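You operate a simulated robot arm through the tools that you are given. There is no shell and no other tool. Be economical: measure what you need, move in short steps, check, and stop when the job is done.

You are at the controls of a simulated two-armed robot. One attempt, no reset.

JOB
Press the loose end cap home, stand its short profile in the yellow tray, then blow the pocket clean.
Fine: use the grey lever; unlock the sliding tray only after the stroke and leave it out; the air button blows.

Only the result counts: the job must be done as asked and must still hold three seconds after the hand-in. Knocking over, shifting, dropping, spilling or breaking anything else fails it. Lids that push on must go on centred and level and be pressed home; caps that screw on are set level and turned clockwise until they are tight.

ROBOT AND FRAMES
Two 7-joint arms with two-finger parallel grippers on one trunk, on a base that drives. Base frame: it is fixed to the floor where the robot stands at the start and does not move with it; the origin is under the middle of the robot, x ahead of it, y to its left, z up. Readings come in mm, rad, newtons and seconds.
The left shoulder is at the start at [33, 101, 1211], the right one opposite. With the tool pointing down near the work surface each hand reaches from about 100 to 500 mm from the robot's upright axis, wherever it stands, measured 20 degrees to its own side. Places, roughly: air button [700, 0, 900]; grey lever [600, 100, 1000]; lock knob [600, 0, 900]; sliding tray [600, 100, 900]; yellow tray [500, 0, 800]. Payload 2.4 kg a hand.
Tool frame (each hand has its own): the origin (TCP) lies between the finger pads and is the grasp point; the fingertips stand 24 mm ahead of it; z points along the fingers, y is the line along which they close. Largest opening 68 mm; finger width 17, thickness 10; the body of the gripper, 40 by 70 mm, starts 41 mm behind the TCP.
Orientation is told as [roll, pitch, yaw] about the base's x, y, z axes, in that order, counted from this pose: with the fingers straight down and closing along the base's y, the tool's x points along the base's -x, its y along +y and its z along -z.

CONTROLS
- The arms move only by the tool apply_moves. It takes "left_plan", "right_plan" or both (then of equal length, played together; a hand with none holds still); each is a list of rows, each a list of 7 numbers: the shift along the base's x, y, z in mm, then the turn, a rotation vector about the base's x, y, z in rad, then the closure in counts, from 0 (fully open) to 255 (shut). In form: [[x, y, z, wx, wy, wz, fingers], ...]. A call has 1 to 12 rows; each row shifts and turns the commanded pose from where the row before left it. Rows are played at 5 a second. More than 50 mm and 0.15 rad between two rows, or a gripper value outside its range, and nothing of the call is played. Where a pose cannot be reached the arm comes as near as it can. A force on the tool above 90 N (or 10 N above the force at the start of the call, whichever is more), or a blocked arm, ends the call early, and 0.2 s more pass. Each finger travels about 72 mm/s and halts on what it meets, pressing with about 44 N; the grip force reading is that of the motor and also rises with nothing between the fingers. The clock runs only during rows and for 0.2 s after the last one: add rows that do not move to give the fingers time. The reply holds the time, the measured pose of the TCP, the force on the tool along the base axes, the opening and the grip force, in the units named above and with some noise, with the torque about the TCP (base axes, N m) and any sound that the robot's microphone picked up.
- Cameras (640 x 400 px; columns grow to the right, rows downward): "scene" is now at [117.2, 21.1, 1383.8]; the picture's right is [0.24, -0.97, 0.00], its down [-0.43, -0.11, -0.90] and it looks along [0.87, 0.22, -0.44] (base axes); focal length 224 px, centre (320, 200). "left" rides on the left gripper at [84, -11, -75] in its tool frame; the picture's right is [0.13, 0.99, 0.00], its down [-0.60, 0.08, -0.79] and it looks along [-0.79, 0.10, 0.61] (tool axes); focal length 251 px, centre (320, 200). "right" rides on the right gripper at [84, 11, -75] in its tool frame; the picture's right is [-0.13, 0.99, 0.00], its down [-0.60, -0.08, -0.79] and it looks along [-0.79, -0.10, 0.61] (tool axes); focal length 251 px, centre (320, 200). There is no depth. A picture from a camera that has moved, and an enlarged one, comes with that camera's place and axes in the base frame and with its lens.
- get_image(camera): a new picture of that camera. No time passes.
- raise_lower(by): slides the trunk up (or, below 0, down) by that many mm; the arms and the scene camera ride with it, the base frame stays. It gives what a move gives, with no picture.
- roll_base(legs): drives the robot by 1 to 6 legs, each [ahead, left, turn to the left] in mm, mm and rad, along the robot's own axes; the way and the turn of a leg run together, so that a leg with both is an arc; at most 1500 mm and 3.142 rad a leg. The arms and the cameras ride along, it lands a little off, and it stops where it bumps. It gives what a move gives.
- aim_head(pan, tilt): turns the head with the scene camera to pan (to the left, within 1.501 rad either way) and tilt (down, from -0.506 to 1.204), counted from straight ahead of the robot. It gives what a move gives.
- inspect(camera, box): a new picture of the part [left, top, right, bottom] of that camera's present view, enlarged. No time passes.
- sign_off(): hands the job in; it is judged then, once.

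Work in short steps. Places have to be worked out from the pictures, the camera data and where the tool is seen: move nearer, look again, correct. Check each grasp and each placing, and mend what went wrong. You have 120 turns and 92 pictures in all, those below and enlarged ones among them. Open the grippers and draw the arms clear of the work before you hand the job in, unless the task says otherwise; then end with one line.

The tools are called as name(argument=value, ...) on one line, values as JSON. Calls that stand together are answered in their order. apply_moves: Moves the arms, as the interface text tells. Its arguments: {"type":"object","properties":{"left_plan":{"type":"array"},"right_plan":{"type":"array"}},"required":[]} The other tools are called the same way: raise_lower (by) slides the trunk up or down; roll_base (legs) drives the base; aim_head (pan, tilt) turns the head that bears the scene camera; get_image (camera) takes a picture; inspect (camera, box) takes an enlarged picture of a part of a camera's view; sign_off () hands the job in.

At the start:

```text
clock: 0.0
left_position: [284.2, 161.3, 1283.8]
left_orientation: [-0.003, -0.001, 0.002]
left_contact_force: [-0.3, 0.2, -0.7]
left_moment: [-0.02, 0.03, -0.01]
left_finger_gap: 68.0
left_grasp_force: 0.1
right_position: [315.4, -86.6, 1182.9]
right_orientation: [-0.001, -0.001, 0.001]
right_contact_force: [1.0, 0.0, -0.8]
right_moment: [0.01, 0.02, 0.01]
right_finger_gap: 68.0
right_grasp_force: 0.0
trunk travel left (down, up): [-425.0, 424.0]
robot x, y, heading: [-1.3, -1.3, 0.002]
head pan, tilt: [0.248, 0.456]
```

scene: 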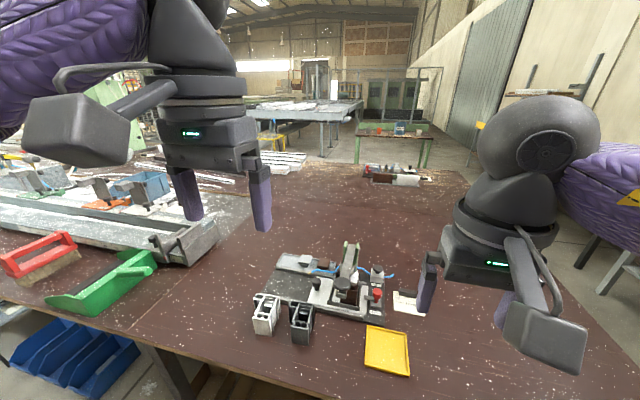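
right: 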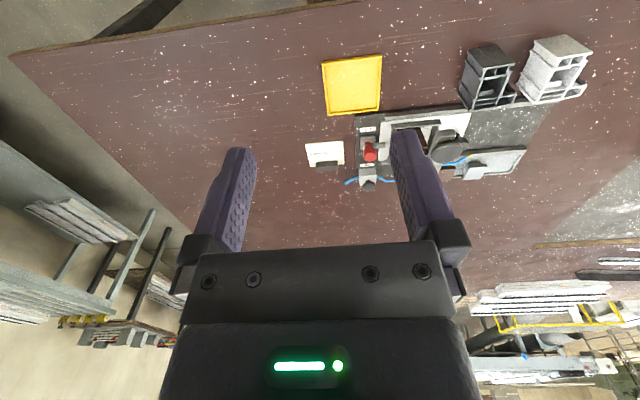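
left: 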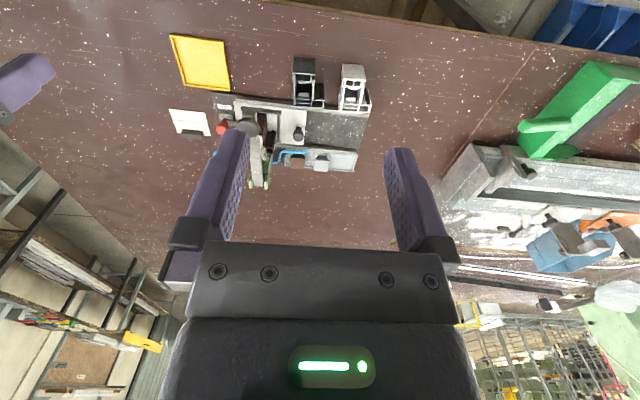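

The press sits at mid-table with the yellow tray in front of it. I'll zoom in on the fixture before moving.

inspect(camera="scene", box=[230, 230, 430, 380])

inspect(camera="left", box=[150, 30, 390, 200])

inspect(camera="right", box=[290, 20, 610, 220])

```text
2.67 times, centred on (330, 305) of scene
camera zoom: at [117.2, 21.1, 1383.8], right [0.24, -0.97, 0.0], down [-0.43, -0.11, -0.9], along [0.87, 0.22, -0.44], focal length 597 px, centre (293, -80)
```

zoom: 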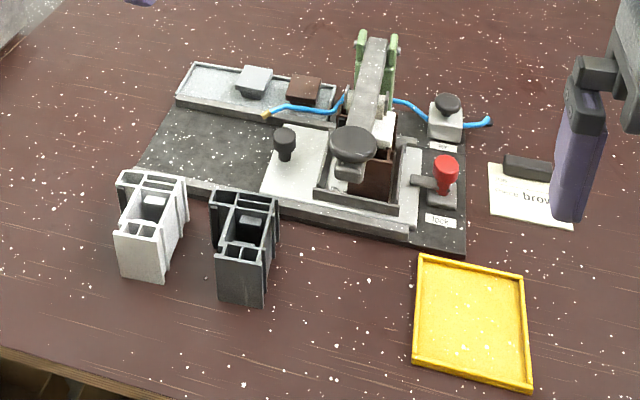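

```text
2.35 times, centred on (270, 115) of left
camera zoom: at [200.9, 149.7, 1359.3], right [-0.13, 0.99, 0.0], down [0.6, 0.08, 0.79], along [0.79, 0.1, -0.61], focal length 592 px, centre (438, 400)
```

zoom: 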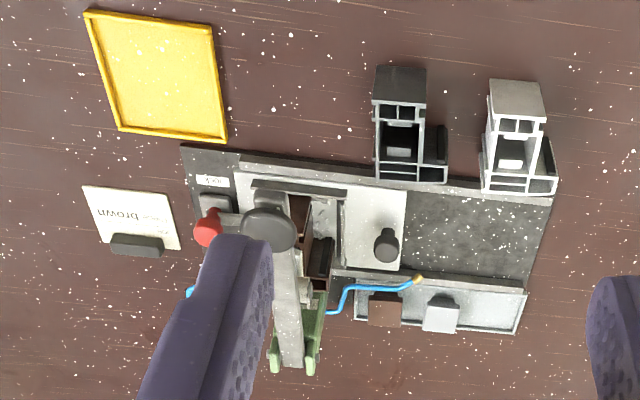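

```text
2.00 times, centred on (450, 120) of right
camera zoom: at [231.8, -74.4, 1258.9], right [0.13, 0.99, 0.0], down [0.6, -0.08, 0.79], along [0.79, -0.1, -0.61], focal length 503 px, centre (60, 360)
```

zoom: 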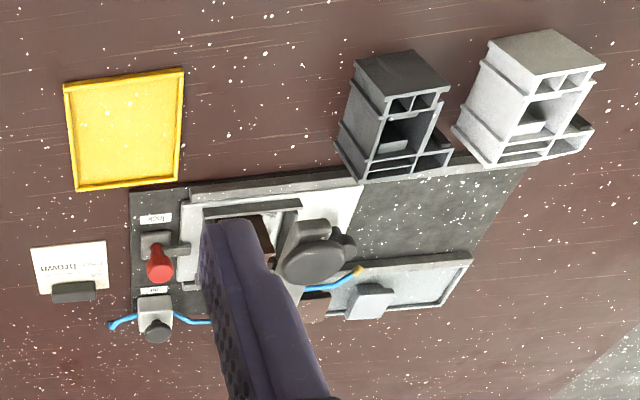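

A note beside the fixture reads "…brown", and there are caps in the rear channel. I'll read the note and look at the pocket.

inspect(camera="scene", box=[380, 280, 430, 320])

inspect(camera="scene", box=[310, 230, 410, 320])

inspect(camera="right", box=[300, 130, 360, 180])

```text
10.00 times, centred on (405, 300) of scene
camera zoom: at [117.2, 21.1, 1383.8], right [0.24, -0.97, 0.0], down [-0.43, -0.11, -0.9], along [0.87, 0.22, -0.44], focal length 2240 px, centre (-530, -800)
```

zoom: 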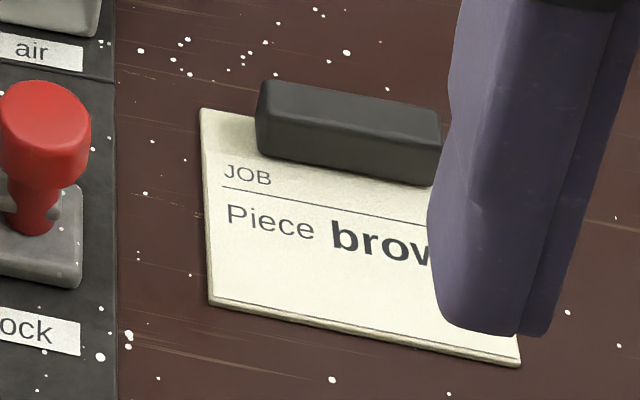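

```text
4.44 times, centred on (360, 275) of scene
camera zoom: at [117.2, 21.1, 1383.8], right [0.24, -0.97, 0.0], down [-0.43, -0.11, -0.9], along [0.87, 0.22, -0.44], focal length 995 px, centre (142, -133)
```

zoom: 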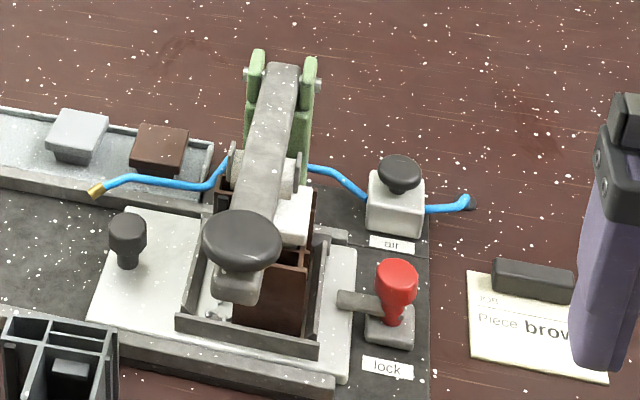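

```text
8.00 times, centred on (330, 155) of right
camera zoom: at [231.8, -74.4, 1258.9], right [0.13, 0.99, 0.0], down [0.6, -0.08, 0.79], along [0.79, -0.1, -0.61], focal length 2012 px, centre (240, 560)
```

zoom: 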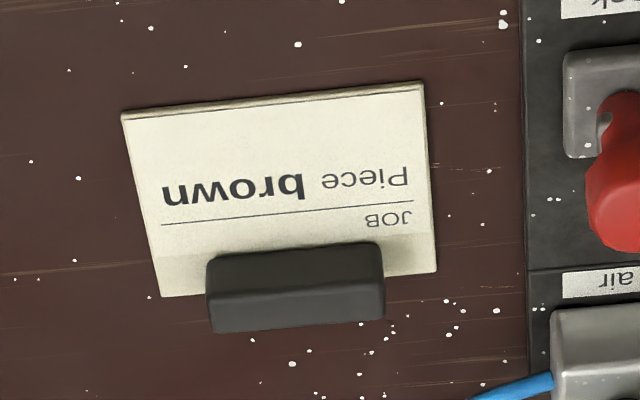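

Note: "Piece brown". By triangulation the lever knob is at about (478,64,1002), the air button (648,-22,910) and the lock knob (567,-22,893). I need to drive closer, so first I'll look down at the base and the table edge.

aim_head(pan=0.0, tilt=1.2)

get_image(camera="scene")

```text
clock: 1.1
left_position: [284.0, 159.8, 1284.9]
left_orientation: [-0.002, 0.0, 0.0]
left_contact_force: [-0.6, -0.8, 0.4]
left_moment: [0.02, 0.0, 0.02]
left_finger_gap: 68.2
left_grasp_force: 0.0
right_position: [314.5, -87.1, 1182.7]
right_orientation: [-0.001, 0.0, 0.001]
right_contact_force: [-0.4, 0.2, -0.1]
right_moment: [0.02, -0.01, -0.02]
right_finger_gap: 68.1
right_grasp_force: 0.1
trunk travel left (down, up): [-425.0, 424.0]
robot x, y, heading: [-1.7, 1.8, 0.003]
head pan, tilt: [0.0, 1.201]
```

```text
82 pictures are left
camera scene: at [84.2, -1.3, 1326.3], right [0.0, -1.0, 0.0], down [-0.93, 0.0, -0.36], along [0.36, 0.0, -0.93], focal length 224 px, centre (320, 200)
```

scene: 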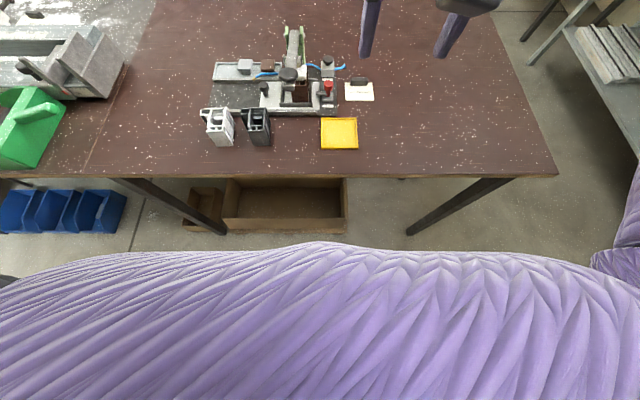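

The floor is clear up to about x=400, where there's a crate under the table, and the robot's front is behind x≈310. I'll drive ahead a modest 80 mm.

roll_base(legs=[[80, 0, 0]])

get_image(camera="scene")

```text
clock: 2.2
left_position: [366.2, 160.5, 1283.0]
left_orientation: [0.001, 0.001, 0.002]
left_contact_force: [0.4, 0.4, -0.7]
left_moment: [0.01, 0.02, 0.01]
left_finger_gap: 68.0
left_grasp_force: 0.1
right_position: [395.4, -87.6, 1183.2]
right_orientation: [0.0, 0.002, -0.001]
right_contact_force: [-0.2, 0.0, 0.6]
right_moment: [0.0, 0.01, 0.0]
right_finger_gap: 68.1
right_grasp_force: 0.2
trunk travel left (down, up): [-425.0, 424.0]
robot x, y, heading: [78.7, -0.3, 0.0]
head pan, tilt: [0.0, 1.201]
```

```text
81 pictures are left
camera scene: at [165.6, -1.5, 1326.1], right [0.0, -1.0, 0.0], down [-0.93, 0.0, -0.36], along [0.36, 0.0, -0.93], focal length 224 px, centre (320, 200)
```

scene: 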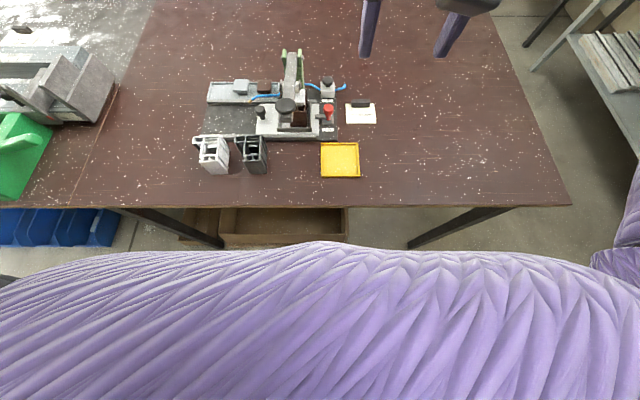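

Now I'll take a closer, steeper look at the fixture from here.

inspect(camera="scene", box=[190, 40, 390, 180])

inspect(camera="scene", box=[245, 75, 345, 140])

```text
2.86 times, centred on (290, 110) of scene
camera zoom: at [165.6, -1.5, 1326.1], right [0.0, -1.0, 0.0], down [-0.93, 0.0, -0.36], along [0.36, 0.0, -0.93], focal length 640 px, centre (406, 457)
```

zoom: 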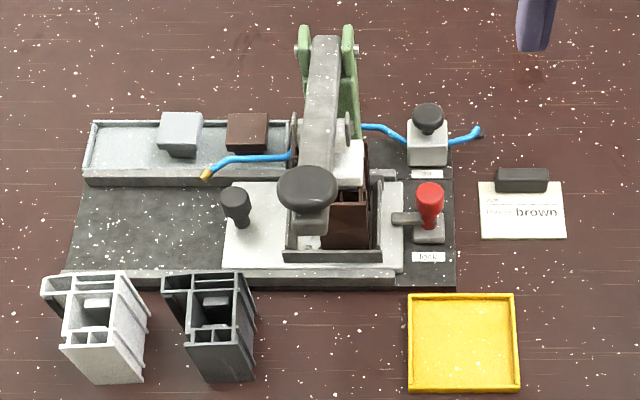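

```text
6.15 times, centred on (295, 108) of scene
camera zoom: at [165.6, -1.5, 1326.1], right [0.0, -1.0, 0.0], down [-0.93, 0.0, -0.36], along [0.36, 0.0, -0.93], focal length 1378 px, centre (474, 769)
```

zoom: 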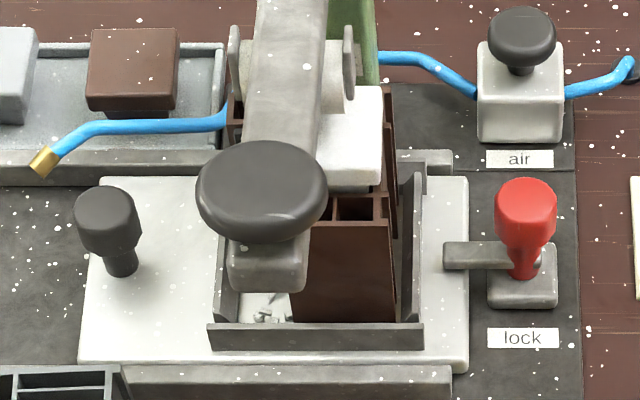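

The brown profile stands in the pocket under the ram, and the channel behind holds a grey cap and a brown cap. I'll swing the left hand camera to look from the left side and check whether a cap is already on the profile.

apply_moves(left_plan=[[16, 10, -16, 0, 0, -0.1428, 0], [16, 10, -18, 0, 0, -0.1428, 0], [16, 10, -20, 0, 0, -0.1428, 0], [16, 8, -20, 0, 0, -0.1428, 0], [16, 8, -20, 0, 0, -0.1428, 0], [16, 8, -20, 0, 0, -0.1428, 0], [16, 8, -20, 0, 0, -0.1428, 0], [16, 8, -20, 0, 0, -0.1428, 0], [16, 8, -20, 0, 0, -0.1428, 0], [16, 8, -20, 0, 0, -0.1428, 0], [16, 8, -20, 0, 0, -0.1428, 0]])

get_image(camera="left")

```text
clock: 3.5
left_position: [451.3, 206.9, 1182.6]
left_orientation: [-0.004, -0.021, -0.73]
left_contact_force: [0.5, -3.8, -1.6]
left_moment: [0.17, -0.15, 0.33]
left_finger_gap: 68.0
left_grasp_force: 0.0
right_position: [395.7, -86.3, 1183.0]
right_orientation: [-0.001, 0.001, -0.001]
right_contact_force: [0.3, -0.4, 0.7]
right_moment: [0.0, 0.0, 0.02]
right_finger_gap: 68.0
right_grasp_force: 0.1
trunk travel left (down, up): [-425.0, 424.0]
robot x, y, heading: [82.3, 0.5, -0.0]
head pan, tilt: [0.0, 1.201]
stopped in row 6 (left hand): the force on the tool passed its limit at 147 N (the readings are from after the stop); the commanded pose is now the measured one
```

```text
78 pictures are left
camera left: at [381.4, 254.8, 1256.2], right [0.56, 0.83, -0.01], down [0.49, -0.33, 0.81], along [0.66, -0.46, -0.59], focal length 251 px, centre (320, 200)
```

left: 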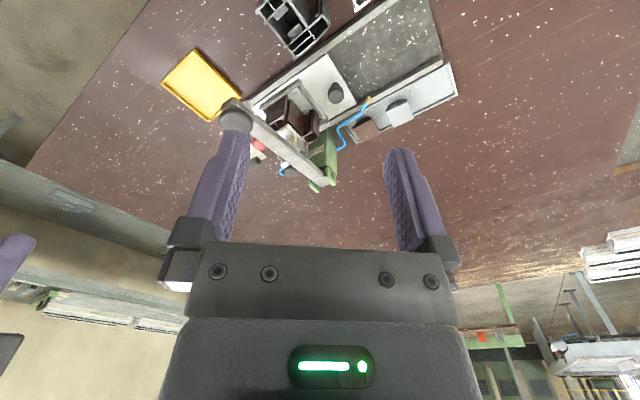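

The call stopped on a force spike in free space. I'll look from the head for what the left arm touched.

aim_head(pan=0.5, tilt=0.7)

get_image(camera="scene")

```text
clock: 4.4
left_position: [450.8, 206.2, 1183.3]
left_orientation: [-0.006, -0.021, -0.731]
left_contact_force: [4.1, -4.0, -3.9]
left_moment: [0.06, -0.01, 0.11]
left_finger_gap: 67.8
left_grasp_force: 0.1
right_position: [395.1, -86.5, 1183.7]
right_orientation: [0.0, -0.002, -0.002]
right_contact_force: [0.3, 0.5, 0.2]
right_moment: [0.04, 0.01, -0.02]
right_finger_gap: 68.1
right_grasp_force: 0.0
trunk travel left (down, up): [-425.0, 424.0]
robot x, y, heading: [82.6, 4.0, -0.004]
head pan, tilt: [0.499, 0.7]
```

```text
77 pictures are left
camera scene: at [183.2, 39.1, 1362.1], right [0.48, -0.88, 0.0], down [-0.57, -0.31, -0.76], along [0.67, 0.36, -0.65], focal length 224 px, centre (320, 200)
```

scene: 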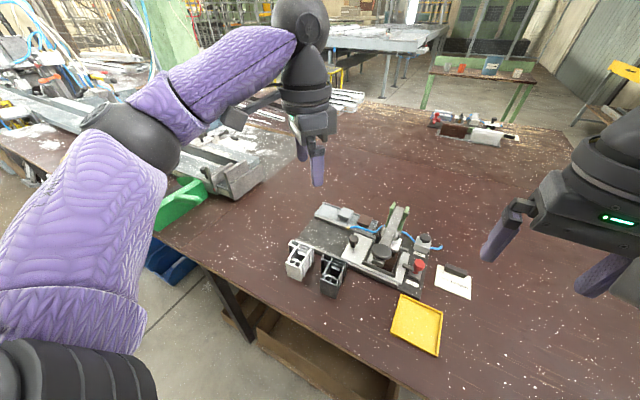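

It's probably the wrist camera bracket against the forearm at this yaw; nothing on the table moved. I'll unwind the yaw and come lower in front of the press for a frontal close-up.

apply_moves(left_plan=[[-10, -5, -5, 0, 0, 0.1, 0], [-10, -15, -30, 0, 0, 0.1, 0], [-10, -15, -30, 0, 0, 0.1, 0], [-10, -15, -30, 0, 0, 0.08, 0], [-10, -20, -30, 0, 0, 0, 0], [0, 0, -25, 0, 0, 0, 0]])

get_image(camera="left")

```text
clock: 5.8
left_position: [399.9, 135.3, 1029.9]
left_orientation: [-0.004, -0.021, -0.351]
left_contact_force: [0.1, 0.8, -0.1]
left_moment: [-0.03, 0.03, -0.01]
left_finger_gap: 68.2
left_grasp_force: 0.0
right_position: [394.8, -86.3, 1183.7]
right_orientation: [0.001, 0.0, -0.002]
right_contact_force: [-0.1, -0.2, 0.3]
right_moment: [0.01, 0.02, -0.03]
right_finger_gap: 67.9
right_grasp_force: 0.1
trunk travel left (down, up): [-425.0, 424.0]
robot x, y, heading: [80.1, -0.0, -0.004]
head pan, tilt: [0.499, 0.7]
```

```text
76 pictures are left
camera left: at [316.2, 155.0, 1104.1], right [0.22, 0.98, -0.01], down [0.58, -0.12, 0.81], along [0.78, -0.18, -0.59], focal length 251 px, centre (320, 200)
```

left: 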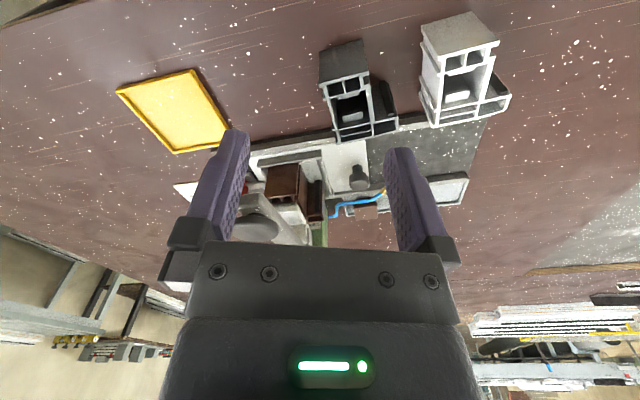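

inspect(camera="left", box=[235, 130, 335, 250])

inspect(camera="left", box=[310, 10, 510, 150])

```text
3.33 times, centred on (285, 190) of left
camera zoom: at [316.2, 155.0, 1104.1], right [0.22, 0.98, -0.01], down [0.58, -0.12, 0.81], along [0.78, -0.18, -0.59], focal length 838 px, centre (437, 233)
```

zoom: 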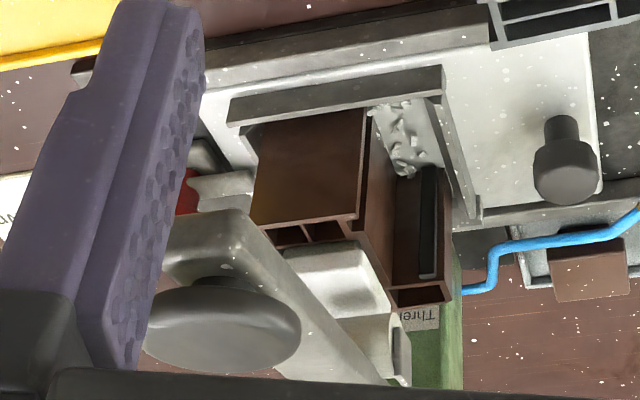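

```text
2.86 times, centred on (410, 80) of left
camera zoom: at [316.2, 155.0, 1104.1], right [0.22, 0.98, -0.01], down [0.58, -0.12, 0.81], along [0.78, -0.18, -0.59], focal length 718 px, centre (63, 543)
```

zoom: 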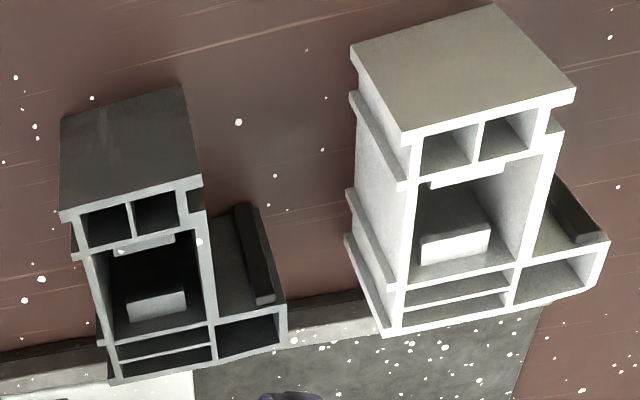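

The ram hides the main chamber, so I'll look from the right side with the right-hand camera.

apply_moves(right_plan=[[0, 0, -25, 0, 0, 0.1, 0], [0, 0, -35, 0, 0, 0.1, 0], [0, 0, -35, 0, 0, 0.1, 0], [0, 0, -35, 0, 0, 0.1, 0], [0, 0, -35, 0, 0, 0.1, 0], [10, 0, -20, 0, 0, 0, 0]])

get_image(camera="right")

```text
clock: 7.2
left_position: [400.0, 135.0, 1030.4]
left_orientation: [-0.005, -0.02, -0.349]
left_contact_force: [-0.1, 0.5, 0.2]
left_moment: [0.0, 0.01, 0.0]
left_finger_gap: 68.3
left_grasp_force: 0.1
right_position: [404.2, -88.0, 997.2]
right_orientation: [-0.001, 0.001, 0.498]
right_contact_force: [0.3, 0.3, -0.3]
right_moment: [0.03, 0.02, 0.01]
right_finger_gap: 67.9
right_grasp_force: 0.0
trunk travel left (down, up): [-425.0, 424.0]
robot x, y, heading: [78.2, -3.9, -0.003]
head pan, tilt: [0.499, 0.7]
```

```text
73 pictures are left
camera right: at [325.1, -118.1, 1072.7], right [-0.36, 0.93, 0.0], down [0.57, 0.22, 0.79], along [0.74, 0.29, -0.61], focal length 251 px, centre (320, 200)
```

right: 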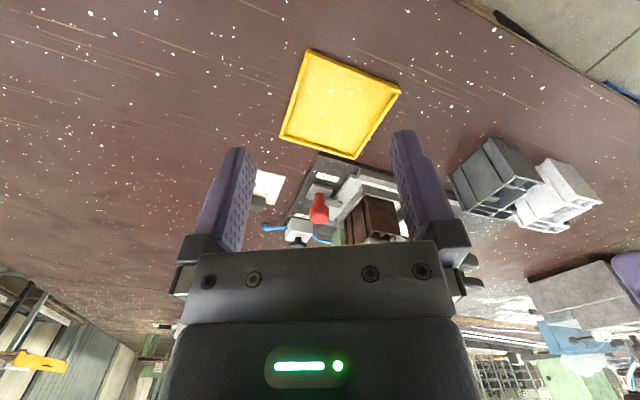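

The palm hides the pocket. I'll tilt the right hand's fingers forward so the camera looks under the lever.

apply_moves(right_plan=[[-10, 0, 10, 0.07, -0.13, 0, 0], [-10, 0, 10, 0.07, -0.13, 0, 0], [-10, 0, 10, 0.07, -0.13, 0, 0], [0, 0, 0, 0, 0, 0, 0]])

inspect(camera="right", box=[240, 40, 480, 240])

```text
clock: 8.2
left_position: [399.8, 135.7, 1031.6]
left_orientation: [-0.004, -0.018, -0.351]
left_contact_force: [0.0, 0.1, -0.3]
left_moment: [-0.02, 0.0, -0.03]
left_finger_gap: 68.1
left_grasp_force: 0.1
right_position: [374.8, -86.5, 1027.7]
right_orientation: [-0.001, -0.444, 0.499]
right_contact_force: [0.0, 0.8, 0.0]
right_moment: [0.01, -0.01, -0.03]
right_finger_gap: 68.0
right_grasp_force: 0.0
trunk travel left (down, up): [-425.0, 424.0]
robot x, y, heading: [80.9, 6.1, -0.003]
head pan, tilt: [0.499, 0.7]
```

```text
2.00 times, centred on (360, 140) of right
camera zoom: at [275.4, -129.0, 1059.1], right [-0.37, 0.93, 0.05], down [0.22, 0.03, 0.98], along [0.9, 0.37, -0.21], focal length 503 px, centre (240, 320)
```

zoom: 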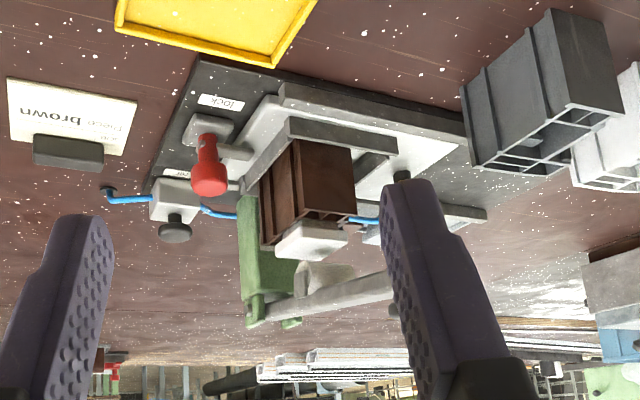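

There's a light block sitting on the brown profile with a separate ram above it. I'll zoom in to tell the cap from the ram.

inspect(camera="right", box=[355, 105, 425, 210])

inspect(camera="left", box=[265, 155, 315, 235])

```text
3.81 times, centred on (390, 158) of right
camera zoom: at [275.4, -129.0, 1059.1], right [-0.37, 0.93, 0.05], down [0.22, 0.03, 0.98], along [0.9, 0.37, -0.21], focal length 958 px, centre (53, 362)
```

zoom: 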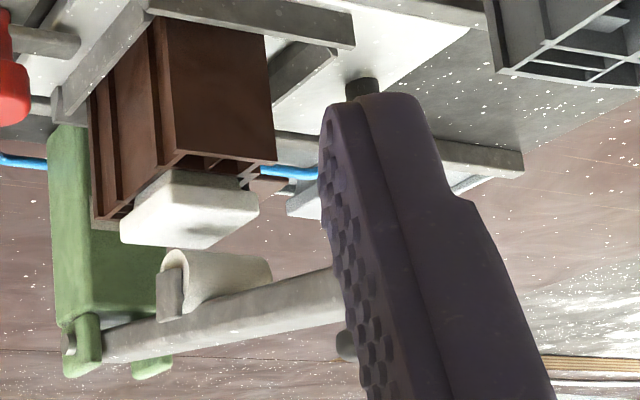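

```text
5.00 times, centred on (290, 195) of left
camera zoom: at [316.3, 155.0, 1104.5], right [0.22, 0.98, -0.01], down [0.58, -0.12, 0.8], along [0.78, -0.18, -0.59], focal length 1257 px, centre (470, 225)
```

zoom: 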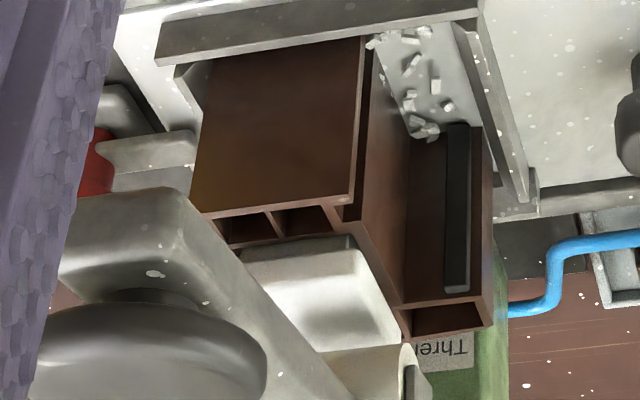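

A loose white cap with a cam roller above it. The green post carries a label starting "Thre…", possibly an instruction such as "three…", so I'll get a view of it.

apply_moves(left_plan=[[0, 25, 0, 0, 0, 0, 0], [0, 25, 0, 0, 0, 0, 0], [0, 25, -15, 0, 0, -0.05, 0], [0, 10, -15, 0, 0, -0.05, 0]])

inspect(camera="left", box=[200, 140, 340, 240])

```text
clock: 9.2
left_position: [399.3, 221.8, 1001.7]
left_orientation: [-0.005, -0.021, -0.449]
left_contact_force: [0.0, -0.3, -0.4]
left_moment: [-0.03, 0.01, -0.02]
left_finger_gap: 68.0
left_grasp_force: 0.1
right_position: [374.4, -87.6, 1026.7]
right_orientation: [-0.003, -0.445, 0.499]
right_contact_force: [0.7, 0.0, -0.2]
right_moment: [-0.01, -0.01, 0.01]
right_finger_gap: 67.9
right_grasp_force: 0.1
trunk travel left (down, up): [-425.0, 424.0]
robot x, y, heading: [77.7, -2.8, -0.001]
head pan, tilt: [0.499, 0.7]
```

```text
4.00 times, centred on (270, 190) of left
camera zoom: at [317.9, 248.7, 1075.0], right [0.32, 0.95, -0.01], down [0.56, -0.18, 0.8], along [0.76, -0.26, -0.59], focal length 1006 px, centre (520, 240)
```

zoom: 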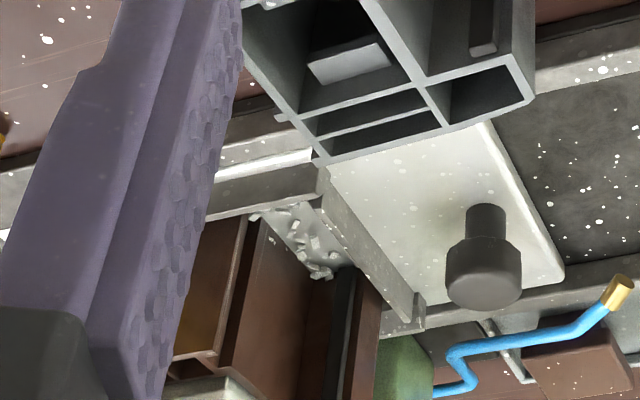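

The finger blocks it. I'll turn the left hand slightly right and tilt it forward so the label falls between the fingers.

apply_moves(left_plan=[[-10, 0, 0, 0, 0, -0.1, 0], [-10, 0, 0, 0, 0, -0.1, 0], [-5, 0, 10, -0.08, -0.11, 0, 0], [-5, 0, 10, -0.08, -0.11, 0, 0], [0, 0, 0, 0, 0, 0, 0]])

get_image(camera="left")

```text
clock: 10.4
left_position: [370.6, 220.3, 1022.6]
left_orientation: [0.001, -0.294, -0.65]
left_contact_force: [-0.2, 0.3, 0.5]
left_moment: [0.01, 0.02, -0.01]
left_finger_gap: 68.3
left_grasp_force: 0.1
right_position: [375.1, -88.4, 1026.7]
right_orientation: [-0.001, -0.444, 0.498]
right_contact_force: [-0.4, -0.9, 0.4]
right_moment: [0.01, 0.06, 0.0]
right_finger_gap: 67.8
right_grasp_force: 0.2
trunk travel left (down, up): [-425.0, 424.0]
robot x, y, heading: [82.1, -0.5, -0.002]
head pan, tilt: [0.499, 0.7]
```

```text
68 pictures are left
camera left: at [283.2, 273.6, 1070.6], right [0.5, 0.86, -0.04], down [0.32, -0.15, 0.93], along [0.8, -0.48, -0.36], focal length 251 px, centre (320, 200)
```

left: 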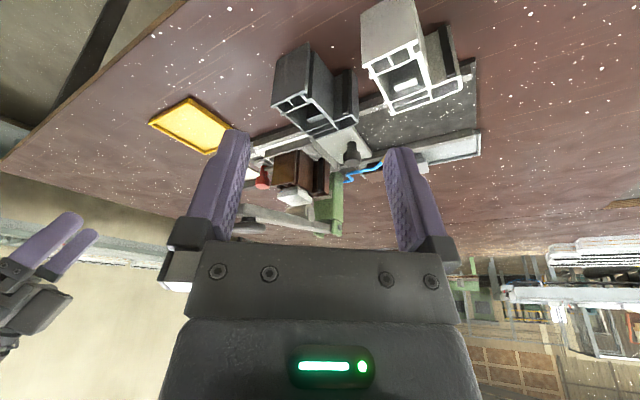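

inspect(camera="left", box=[300, 170, 360, 240])

inspect(camera="left", box=[240, 130, 350, 240])

```text
5.71 times, centred on (330, 205) of left
camera zoom: at [283.2, 273.6, 1070.6], right [0.5, 0.86, -0.04], down [0.32, -0.15, 0.93], along [0.8, -0.48, -0.36], focal length 1437 px, centre (263, 171)
```

zoom: 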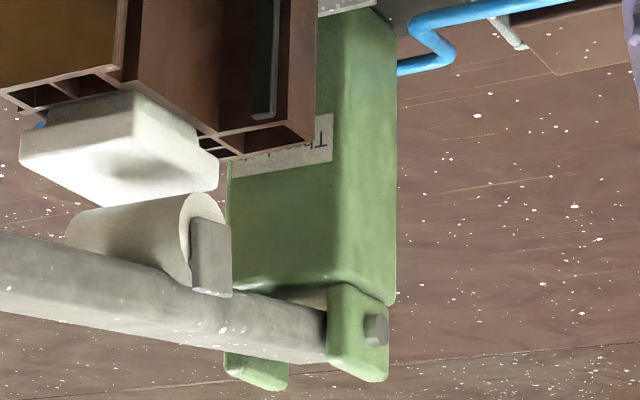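

```text
3.64 times, centred on (295, 185) of left
camera zoom: at [283.2, 273.6, 1070.6], right [0.5, 0.86, -0.04], down [0.32, -0.15, 0.93], along [0.8, -0.48, -0.36], focal length 914 px, centre (411, 254)
```

zoom: 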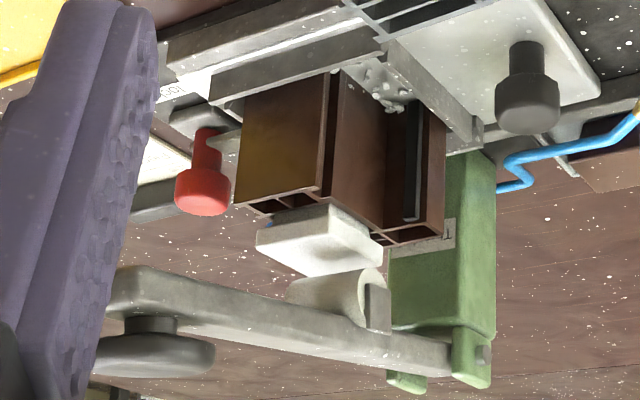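

The label is partly hidden by the profile. I'll raise the right hand to read its right half past the profile top.

apply_moves(right_plan=[[0, 0, 30, 0, 0, 0, 0], [0, 0, 30, 0, 0, 0, 0], [0, 0, 20, 0, 0, -0.05, 0], [0, 0, 0, 0, 0, 0, 0]])

inspect(camera="right", box=[300, 80, 440, 220])

```text
clock: 11.4
left_position: [370.8, 219.8, 1022.6]
left_orientation: [0.0, -0.292, -0.653]
left_contact_force: [-1.3, -0.3, -1.0]
left_moment: [-0.02, 0.0, 0.0]
left_finger_gap: 68.1
left_grasp_force: 0.0
right_position: [375.2, -87.8, 1106.8]
right_orientation: [-0.002, -0.444, 0.448]
right_contact_force: [0.3, 0.2, -0.6]
right_moment: [0.0, 0.05, 0.02]
right_finger_gap: 68.3
right_grasp_force: 0.2
trunk travel left (down, up): [-425.0, 424.0]
robot x, y, heading: [78.2, -0.7, -0.004]
head pan, tilt: [0.499, 0.7]
```

```text
2.86 times, centred on (370, 150) of right
camera zoom: at [274.5, -124.0, 1140.5], right [-0.32, 0.94, 0.05], down [0.22, 0.02, 0.98], along [0.92, 0.33, -0.21], focal length 718 px, centre (177, 343)
```

zoom: 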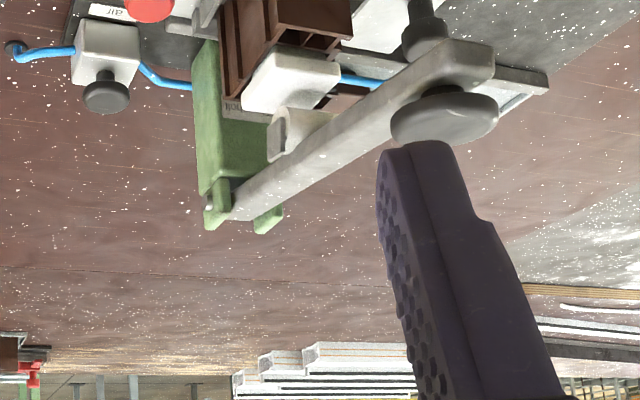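

inspect(camera="right", box=[370, 105, 410, 130])

```text
16.00 times, centred on (390, 118) of right
camera zoom: at [274.5, -124.0, 1140.5], right [-0.32, 0.94, 0.05], down [0.22, 0.02, 0.98], along [0.92, 0.33, -0.21], focal length 4023 px, centre (-800, 1520)
```

zoom: 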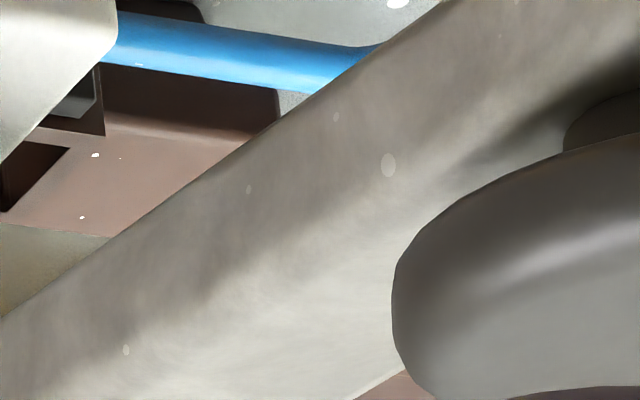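

inspect(camera="right", box=[325, 105, 365, 130])

```text
16.00 times, centred on (345, 118) of right
camera zoom: at [274.5, -124.0, 1140.5], right [-0.32, 0.94, 0.05], down [0.22, 0.02, 0.98], along [0.92, 0.33, -0.21], focal length 4023 px, centre (-80, 1520)
```

zoom: 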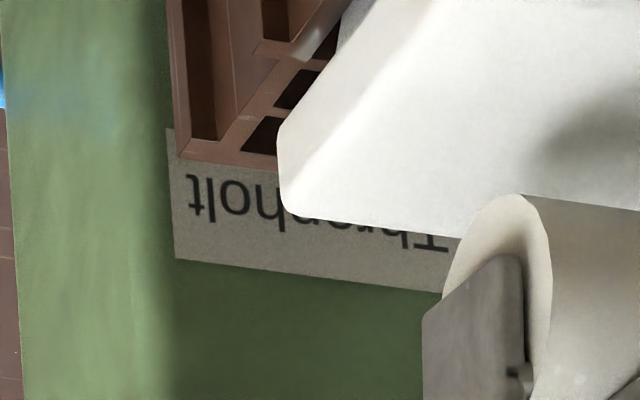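

The label is just the brand, "Thrennholt". Now I'll bring the left hand upright and closed above the lever knob at (478,64) and draw the right hand aside.

apply_moves(left_plan=[[0, 0, 30, 0.08, 0.11, 0, 0], [0, 0, 30, 0.08, 0.11, 0, 60], [13, -20, 20, 0, 0, 0.13, 120], [15, -22, 8, 0, 0, 0.13, 180], [15, -22, 0, 0, 0, 0.13, 255], [15, -22, 0, 0, 0, 0.13, 255], [15, -22, 0, 0, 0, 0.13, 255], [17, -24, 0, 0, 0, 0, 255], [17, -24, 0, 0, 0, 0, 255], [0, 0, 0, 0, 0, 0, 255]], right_plan=[[0, -20, 0, -0.06, 0.13, 0, 0], [0, -20, 0, -0.06, 0.13, 0, 0], [0, -20, 0, -0.06, 0.13, 0, 0], [0, -20, 0, 0, 0, -0.11, 0], [0, 0, 0, 0, 0, -0.11, 0], [0, 0, 0, 0, 0, -0.11, 0], [0, 0, 0, 0, 0, -0.11, 0], [0, 0, 0, 0, 0, 0, 0], [0, 0, 0, 0, 0, 0, 0], [0, 0, 0, 0, 0, 0, 0]])

aim_head(pan=0.15, tilt=0.75)

get_image(camera="scene")

get_image(camera="left")

```text
clock: 13.6
left_position: [479.9, 64.7, 1109.9]
left_orientation: [-0.004, -0.021, 0.0]
left_contact_force: [0.0, -0.2, -0.3]
left_moment: [0.01, 0.02, -0.04]
left_finger_gap: 0.0
left_grasp_force: 23.9
right_position: [375.3, -167.1, 1109.4]
right_orientation: [0.005, -0.014, 0.008]
right_contact_force: [0.5, -0.5, 0.0]
right_moment: [0.01, 0.0, 0.02]
right_finger_gap: 68.0
right_grasp_force: 0.1
trunk travel left (down, up): [-425.0, 424.0]
robot x, y, heading: [79.1, 1.4, -0.001]
head pan, tilt: [0.499, 0.7]
```

```text
clock: 14.4
left_position: [479.6, 65.6, 1109.6]
left_orientation: [-0.004, -0.019, 0.001]
left_contact_force: [-0.1, 0.5, 0.8]
left_moment: [-0.01, 0.03, -0.01]
left_finger_gap: 0.0
left_grasp_force: 24.1
right_position: [373.9, -166.8, 1109.1]
right_orientation: [0.005, -0.013, 0.007]
right_contact_force: [0.2, 0.9, 0.5]
right_moment: [-0.04, 0.0, 0.0]
right_finger_gap: 68.2
right_grasp_force: 0.0
trunk travel left (down, up): [-425.0, 424.0]
robot x, y, heading: [79.0, -2.5, -0.008]
head pan, tilt: [0.15, 0.75]
```

```text
62 pictures are left
camera scene: at [190.5, 10.8, 1357.9], right [0.15, -0.99, 0.0], down [-0.67, -0.1, -0.73], along [0.72, 0.11, -0.68], focal length 224 px, centre (320, 200)
```

scene: 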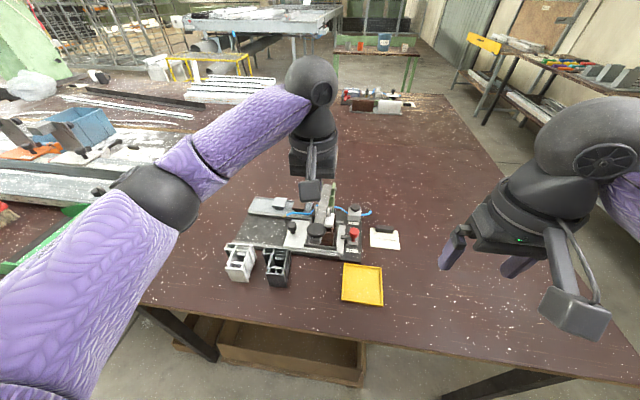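

```text
61 pictures are left
camera left: at [394.6, 53.7, 1182.4], right [-0.13, 0.99, -0.01], down [0.59, 0.08, 0.8], along [0.8, 0.1, -0.59], focal length 251 px, centre (320, 200)
```

left: 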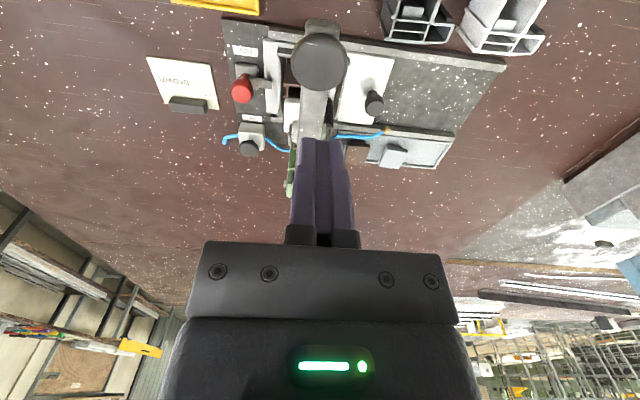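

The knob centre lies under the closed fingertips, at (476,63). I'll descend to contact and then press down in small rows.

apply_moves(left_plan=[[-2, -1, -20, 0, 0, 0, 255], [0, 0, -20, 0, 0, 0, 255], [0, 0, -15, 0, 0, 0, 255], [0, 0, -10, 0, 0, 0, 255], [0, 0, -10, 0, 0, 0, 255], [0, 0, -10, 0, 0, 0, 255], [0, 0, -10, 0, 0, 0, 255]])

inspect(camera="scene", box=[220, 170, 400, 300])

```text
clock: 16.0
left_position: [476.1, 64.3, 1014.6]
left_orientation: [-0.005, -0.02, -0.001]
left_contact_force: [-0.7, -0.1, 1.3]
left_moment: [-0.03, -0.01, -0.02]
left_finger_gap: 0.1
left_grasp_force: 23.5
right_position: [373.4, -168.2, 1108.9]
right_orientation: [0.006, -0.015, 0.006]
right_contact_force: [0.4, 0.0, 0.0]
right_moment: [0.0, -0.02, 0.01]
right_finger_gap: 67.9
right_grasp_force: 0.0
trunk travel left (down, up): [-425.0, 424.0]
robot x, y, heading: [80.1, 0.3, -0.003]
head pan, tilt: [0.15, 0.75]
```

```text
3.08 times, centred on (310, 235) of scene
camera zoom: at [190.3, 10.7, 1358.0], right [0.15, -0.99, 0.0], down [-0.67, -0.1, -0.73], along [0.72, 0.11, -0.68], focal length 689 px, centre (351, 92)
```

zoom: 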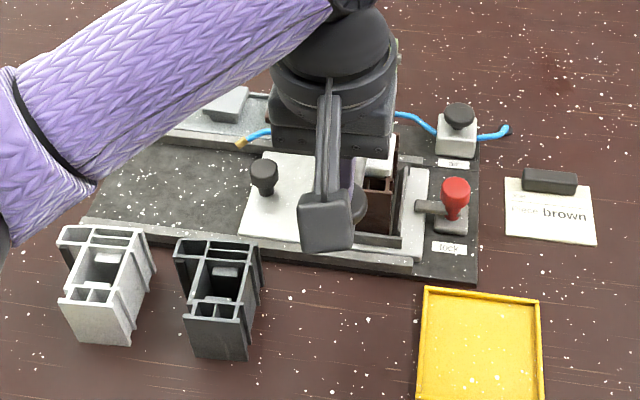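

get_image(camera="left")

```text
59 pictures are left
camera left: at [391.4, 53.4, 1088.9], right [-0.13, 0.99, -0.01], down [0.59, 0.08, 0.8], along [0.8, 0.1, -0.59], focal length 251 px, centre (320, 200)
```

left: 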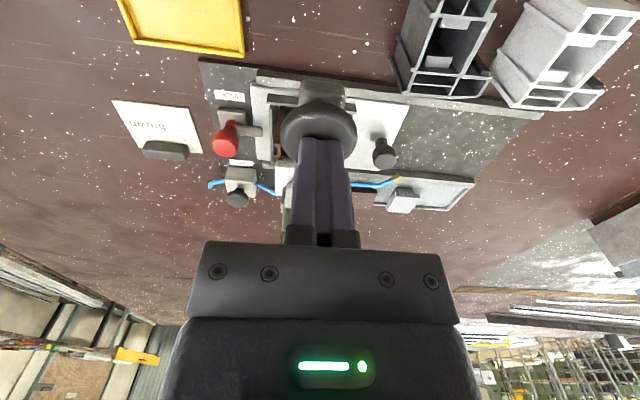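

Fingertips are at or just above the knob top. I'll continue pressing in small rows.

apply_moves(left_plan=[[-3, 0, -8, 0, 0, 0, 255], [-3, 0, -8, 0, 0, 0, 255], [0, 0, -8, 0, 0, 0, 255], [0, 0, -8, 0, 0, 0, 255], [0, 0, -8, 0, 0, 0, 255]])

get_image(camera="left")

```text
clock: 17.0
left_position: [470.0, 62.4, 996.3]
left_orientation: [-0.015, -0.049, 0.001]
left_contact_force: [-16.1, 7.0, 60.0]
left_moment: [0.29, 0.21, 0.04]
left_finger_gap: 0.0
left_grasp_force: 24.1
right_position: [369.1, -167.0, 1111.3]
right_orientation: [0.006, -0.019, 0.008]
right_contact_force: [0.0, 0.0, -0.1]
right_moment: [0.02, -0.03, 0.01]
right_finger_gap: 67.9
right_grasp_force: 0.0
trunk travel left (down, up): [-425.0, 424.0]
robot x, y, heading: [77.6, -2.2, 0.002]
head pan, tilt: [0.15, 0.75]
stopped in row 5 (left hand): the force on the tool passed its limit at 99 N (the readings are from after the stop); the commanded pose is now the measured one
```

```text
58 pictures are left
camera left: at [383.2, 53.1, 1068.0], right [-0.13, 0.99, -0.02], down [0.56, 0.09, 0.82], along [0.82, 0.09, -0.57], focal length 251 px, centre (320, 200)
```

left: 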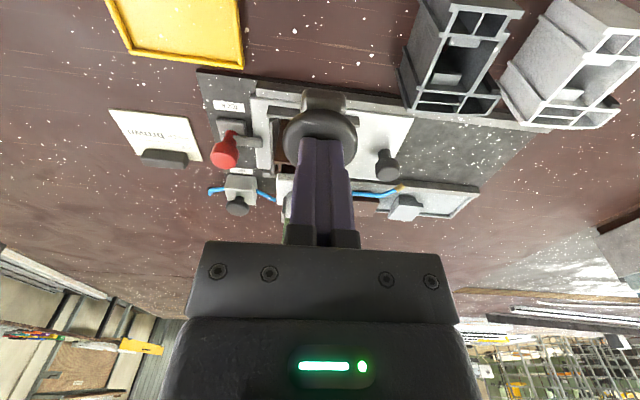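

The lever took 99 N with the tips at z≈972. I'll keep pressing gently in 2 mm rows and watch whether it advances.

apply_moves(left_plan=[[0, 0, -3, 0, 0, 0, 255], [0, 0, -2, 0, 0, 0, 255], [0, 0, -2, 0, 0, 0, 255], [0, 0, -2, 0, 0, 0, 255], [0, 0, -2, 0, 0, 0, 255], [0, 0, -2, 0, 0, 0, 255], [0, 0, -2, 0, 0, 0, 255]])

inspect(camera="scene", box=[330, 190, 400, 270])

```text
clock: 17.6
left_position: [469.9, 63.1, 996.3]
left_orientation: [-0.015, -0.058, -0.001]
left_contact_force: [-25.0, 8.2, 60.6]
left_moment: [0.43, 0.64, -0.1]
left_finger_gap: 0.0
left_grasp_force: 23.8
right_position: [367.4, -167.9, 1110.7]
right_orientation: [0.005, -0.019, 0.009]
right_contact_force: [-0.3, -0.1, -0.6]
right_moment: [0.01, 0.02, 0.0]
right_finger_gap: 67.9
right_grasp_force: 0.1
trunk travel left (down, up): [-425.0, 424.0]
robot x, y, heading: [78.9, 0.2, -0.001]
head pan, tilt: [0.15, 0.75]
stopped in row 2 (left hand): the force on the tool passed its limit at 93 N (the readings are from after the stop); the commanded pose is now the measured one
```

```text
5.00 times, centred on (365, 230) of scene
camera zoom: at [181.7, 11.8, 1358.6], right [0.15, -0.99, 0.0], down [-0.67, -0.1, -0.74], along [0.73, 0.11, -0.68], focal length 1120 px, centre (95, 50)
```

zoom: 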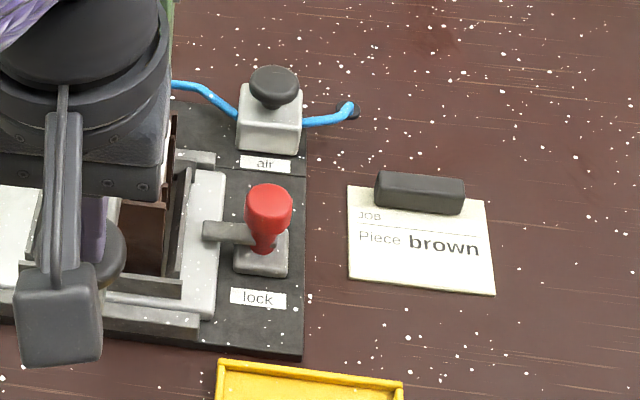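

No advance at ~90 N. I'll bring the right camera back to the side view to see whether the roller has reached the cap.

apply_moves(right_plan=[[0, 15, -15, 0, 0, 0.12, 0], [0, 15, -15, 0, 0, 0.12, 0], [0, 15, -15, 0, 0, 0.12, 0], [0, 15, -15, 0, 0, 0.12, 0], [0, 10, -15, 0.07, -0.13, 0, 0], [0, 10, -5, 0.07, -0.13, 0, 0], [0, 0, 0, 0.07, -0.13, 0, 0], [0, 0, 0, 0, 0, 0, 0]])

inspect(camera="right", box=[300, 80, 480, 230])

```text
clock: 19.4
left_position: [469.8, 64.1, 995.1]
left_orientation: [-0.015, -0.056, 0.003]
left_contact_force: [-22.8, 9.4, 75.0]
left_moment: [0.41, 0.37, -0.15]
left_finger_gap: 0.0
left_grasp_force: 23.6
right_position: [366.8, -86.4, 1032.4]
right_orientation: [0.004, -0.465, 0.488]
right_contact_force: [0.2, -0.5, 0.1]
right_moment: [-0.02, 0.01, 0.02]
right_finger_gap: 68.1
right_grasp_force: 0.1
trunk travel left (down, up): [-425.0, 424.0]
robot x, y, heading: [81.6, -0.1, -0.0]
head pan, tilt: [0.15, 0.75]
```

```text
2.67 times, centred on (390, 155) of right
camera zoom: at [267.4, -128.1, 1061.8], right [-0.37, 0.93, 0.06], down [0.2, 0.02, 0.98], along [0.91, 0.37, -0.19], focal length 670 px, centre (133, 320)
```

zoom: 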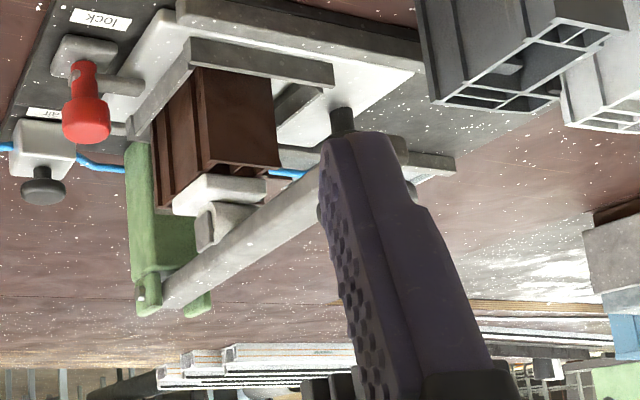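

inspect(camera="right", box=[380, 130, 450, 190])

```text
6.67 times, centred on (415, 160) of right
camera zoom: at [267.4, -128.1, 1061.8], right [-0.37, 0.93, 0.06], down [0.2, 0.02, 0.98], along [0.91, 0.37, -0.19], focal length 1676 px, centre (-313, 467)
```

zoom: 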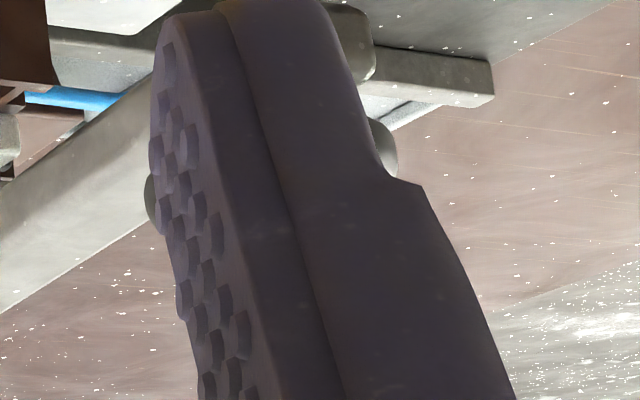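

inspect(camera="right", box=[325, 130, 395, 175])

```text
8.89 times, centred on (360, 152) of right
camera zoom: at [267.4, -128.1, 1061.8], right [-0.37, 0.93, 0.06], down [0.2, 0.02, 0.98], along [0.91, 0.37, -0.19], focal length 2235 px, centre (-36, 622)
```

zoom: 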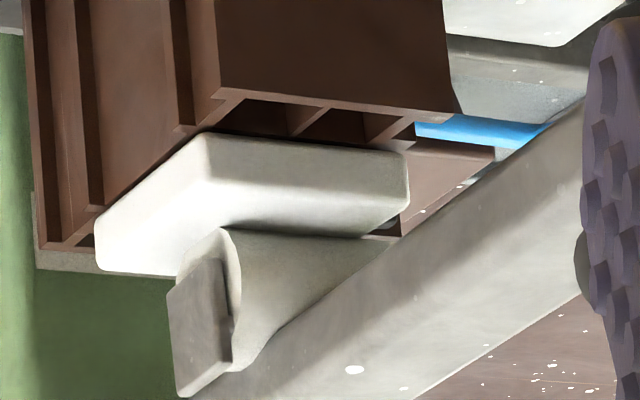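

The roller is down on the cap and the plug looks much less visible than before, so it may already be seated. I'll lift the left hand and return to the earlier left viewpoint for a direct comparison.

apply_moves(left_plan=[[0, 0, 20, 0, 0.03, 0, 255], [0, 0, 40, 0, 0, 0, 255], [-17, 24, 20, 0, 0, -0.13, 255], [-17, 24, 0, 0, 0, -0.13, 200], [-15, 22, 0, 0, 0, -0.13, 120], [-15, 22, 0, 0, 0, -0.13, 60], [-15, 22, -5, 0, 0, -0.13, 0], [-15, 22, -15, -0.08, -0.11, 0, 0], [-6, 22, -15, -0.08, -0.11, 0, 0], [0, 0, -18, 0, 0, 0, 0], [0, 0, 0, 0, 0, 0, 0]])

inspect(camera="left", box=[240, 130, 350, 240])

inspect(camera="right", box=[325, 120, 395, 185])

```text
clock: 21.8
left_position: [375.5, 219.8, 1018.4]
left_orientation: [-0.008, -0.29, -0.652]
left_contact_force: [0.6, -0.4, 0.1]
left_moment: [-0.02, 0.01, 0.03]
left_finger_gap: 68.0
left_grasp_force: 0.0
right_position: [373.2, -87.5, 1030.3]
right_orientation: [0.007, -0.455, 0.487]
right_contact_force: [0.6, 0.4, 0.3]
right_moment: [-0.03, -0.03, 0.01]
right_finger_gap: 68.0
right_grasp_force: 0.0
trunk travel left (down, up): [-425.0, 424.0]
robot x, y, heading: [79.1, 4.6, -0.005]
head pan, tilt: [0.15, 0.75]
```

```text
3.64 times, centred on (295, 185) of left
camera zoom: at [289.0, 272.8, 1066.7], right [0.5, 0.86, -0.04], down [0.33, -0.15, 0.93], along [0.8, -0.48, -0.36], focal length 914 px, centre (411, 254)
```

zoom: 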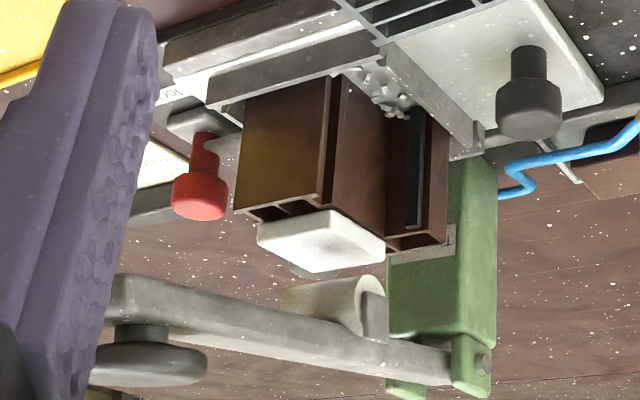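

```text
6.15 times, centred on (360, 152) of right
camera zoom: at [274.3, -128.6, 1060.4], right [-0.37, 0.93, 0.06], down [0.21, 0.02, 0.98], along [0.91, 0.37, -0.2], focal length 1547 px, centre (74, 492)
```

zoom: 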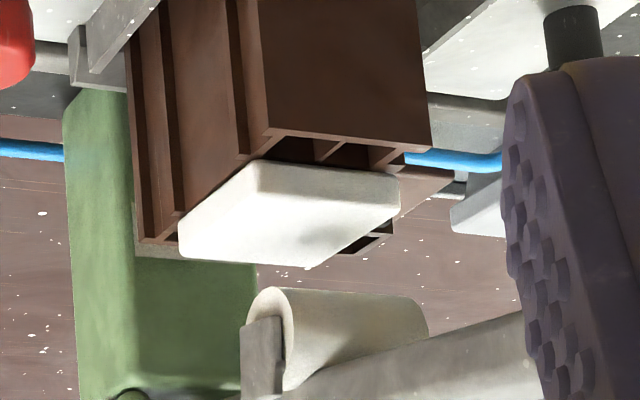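

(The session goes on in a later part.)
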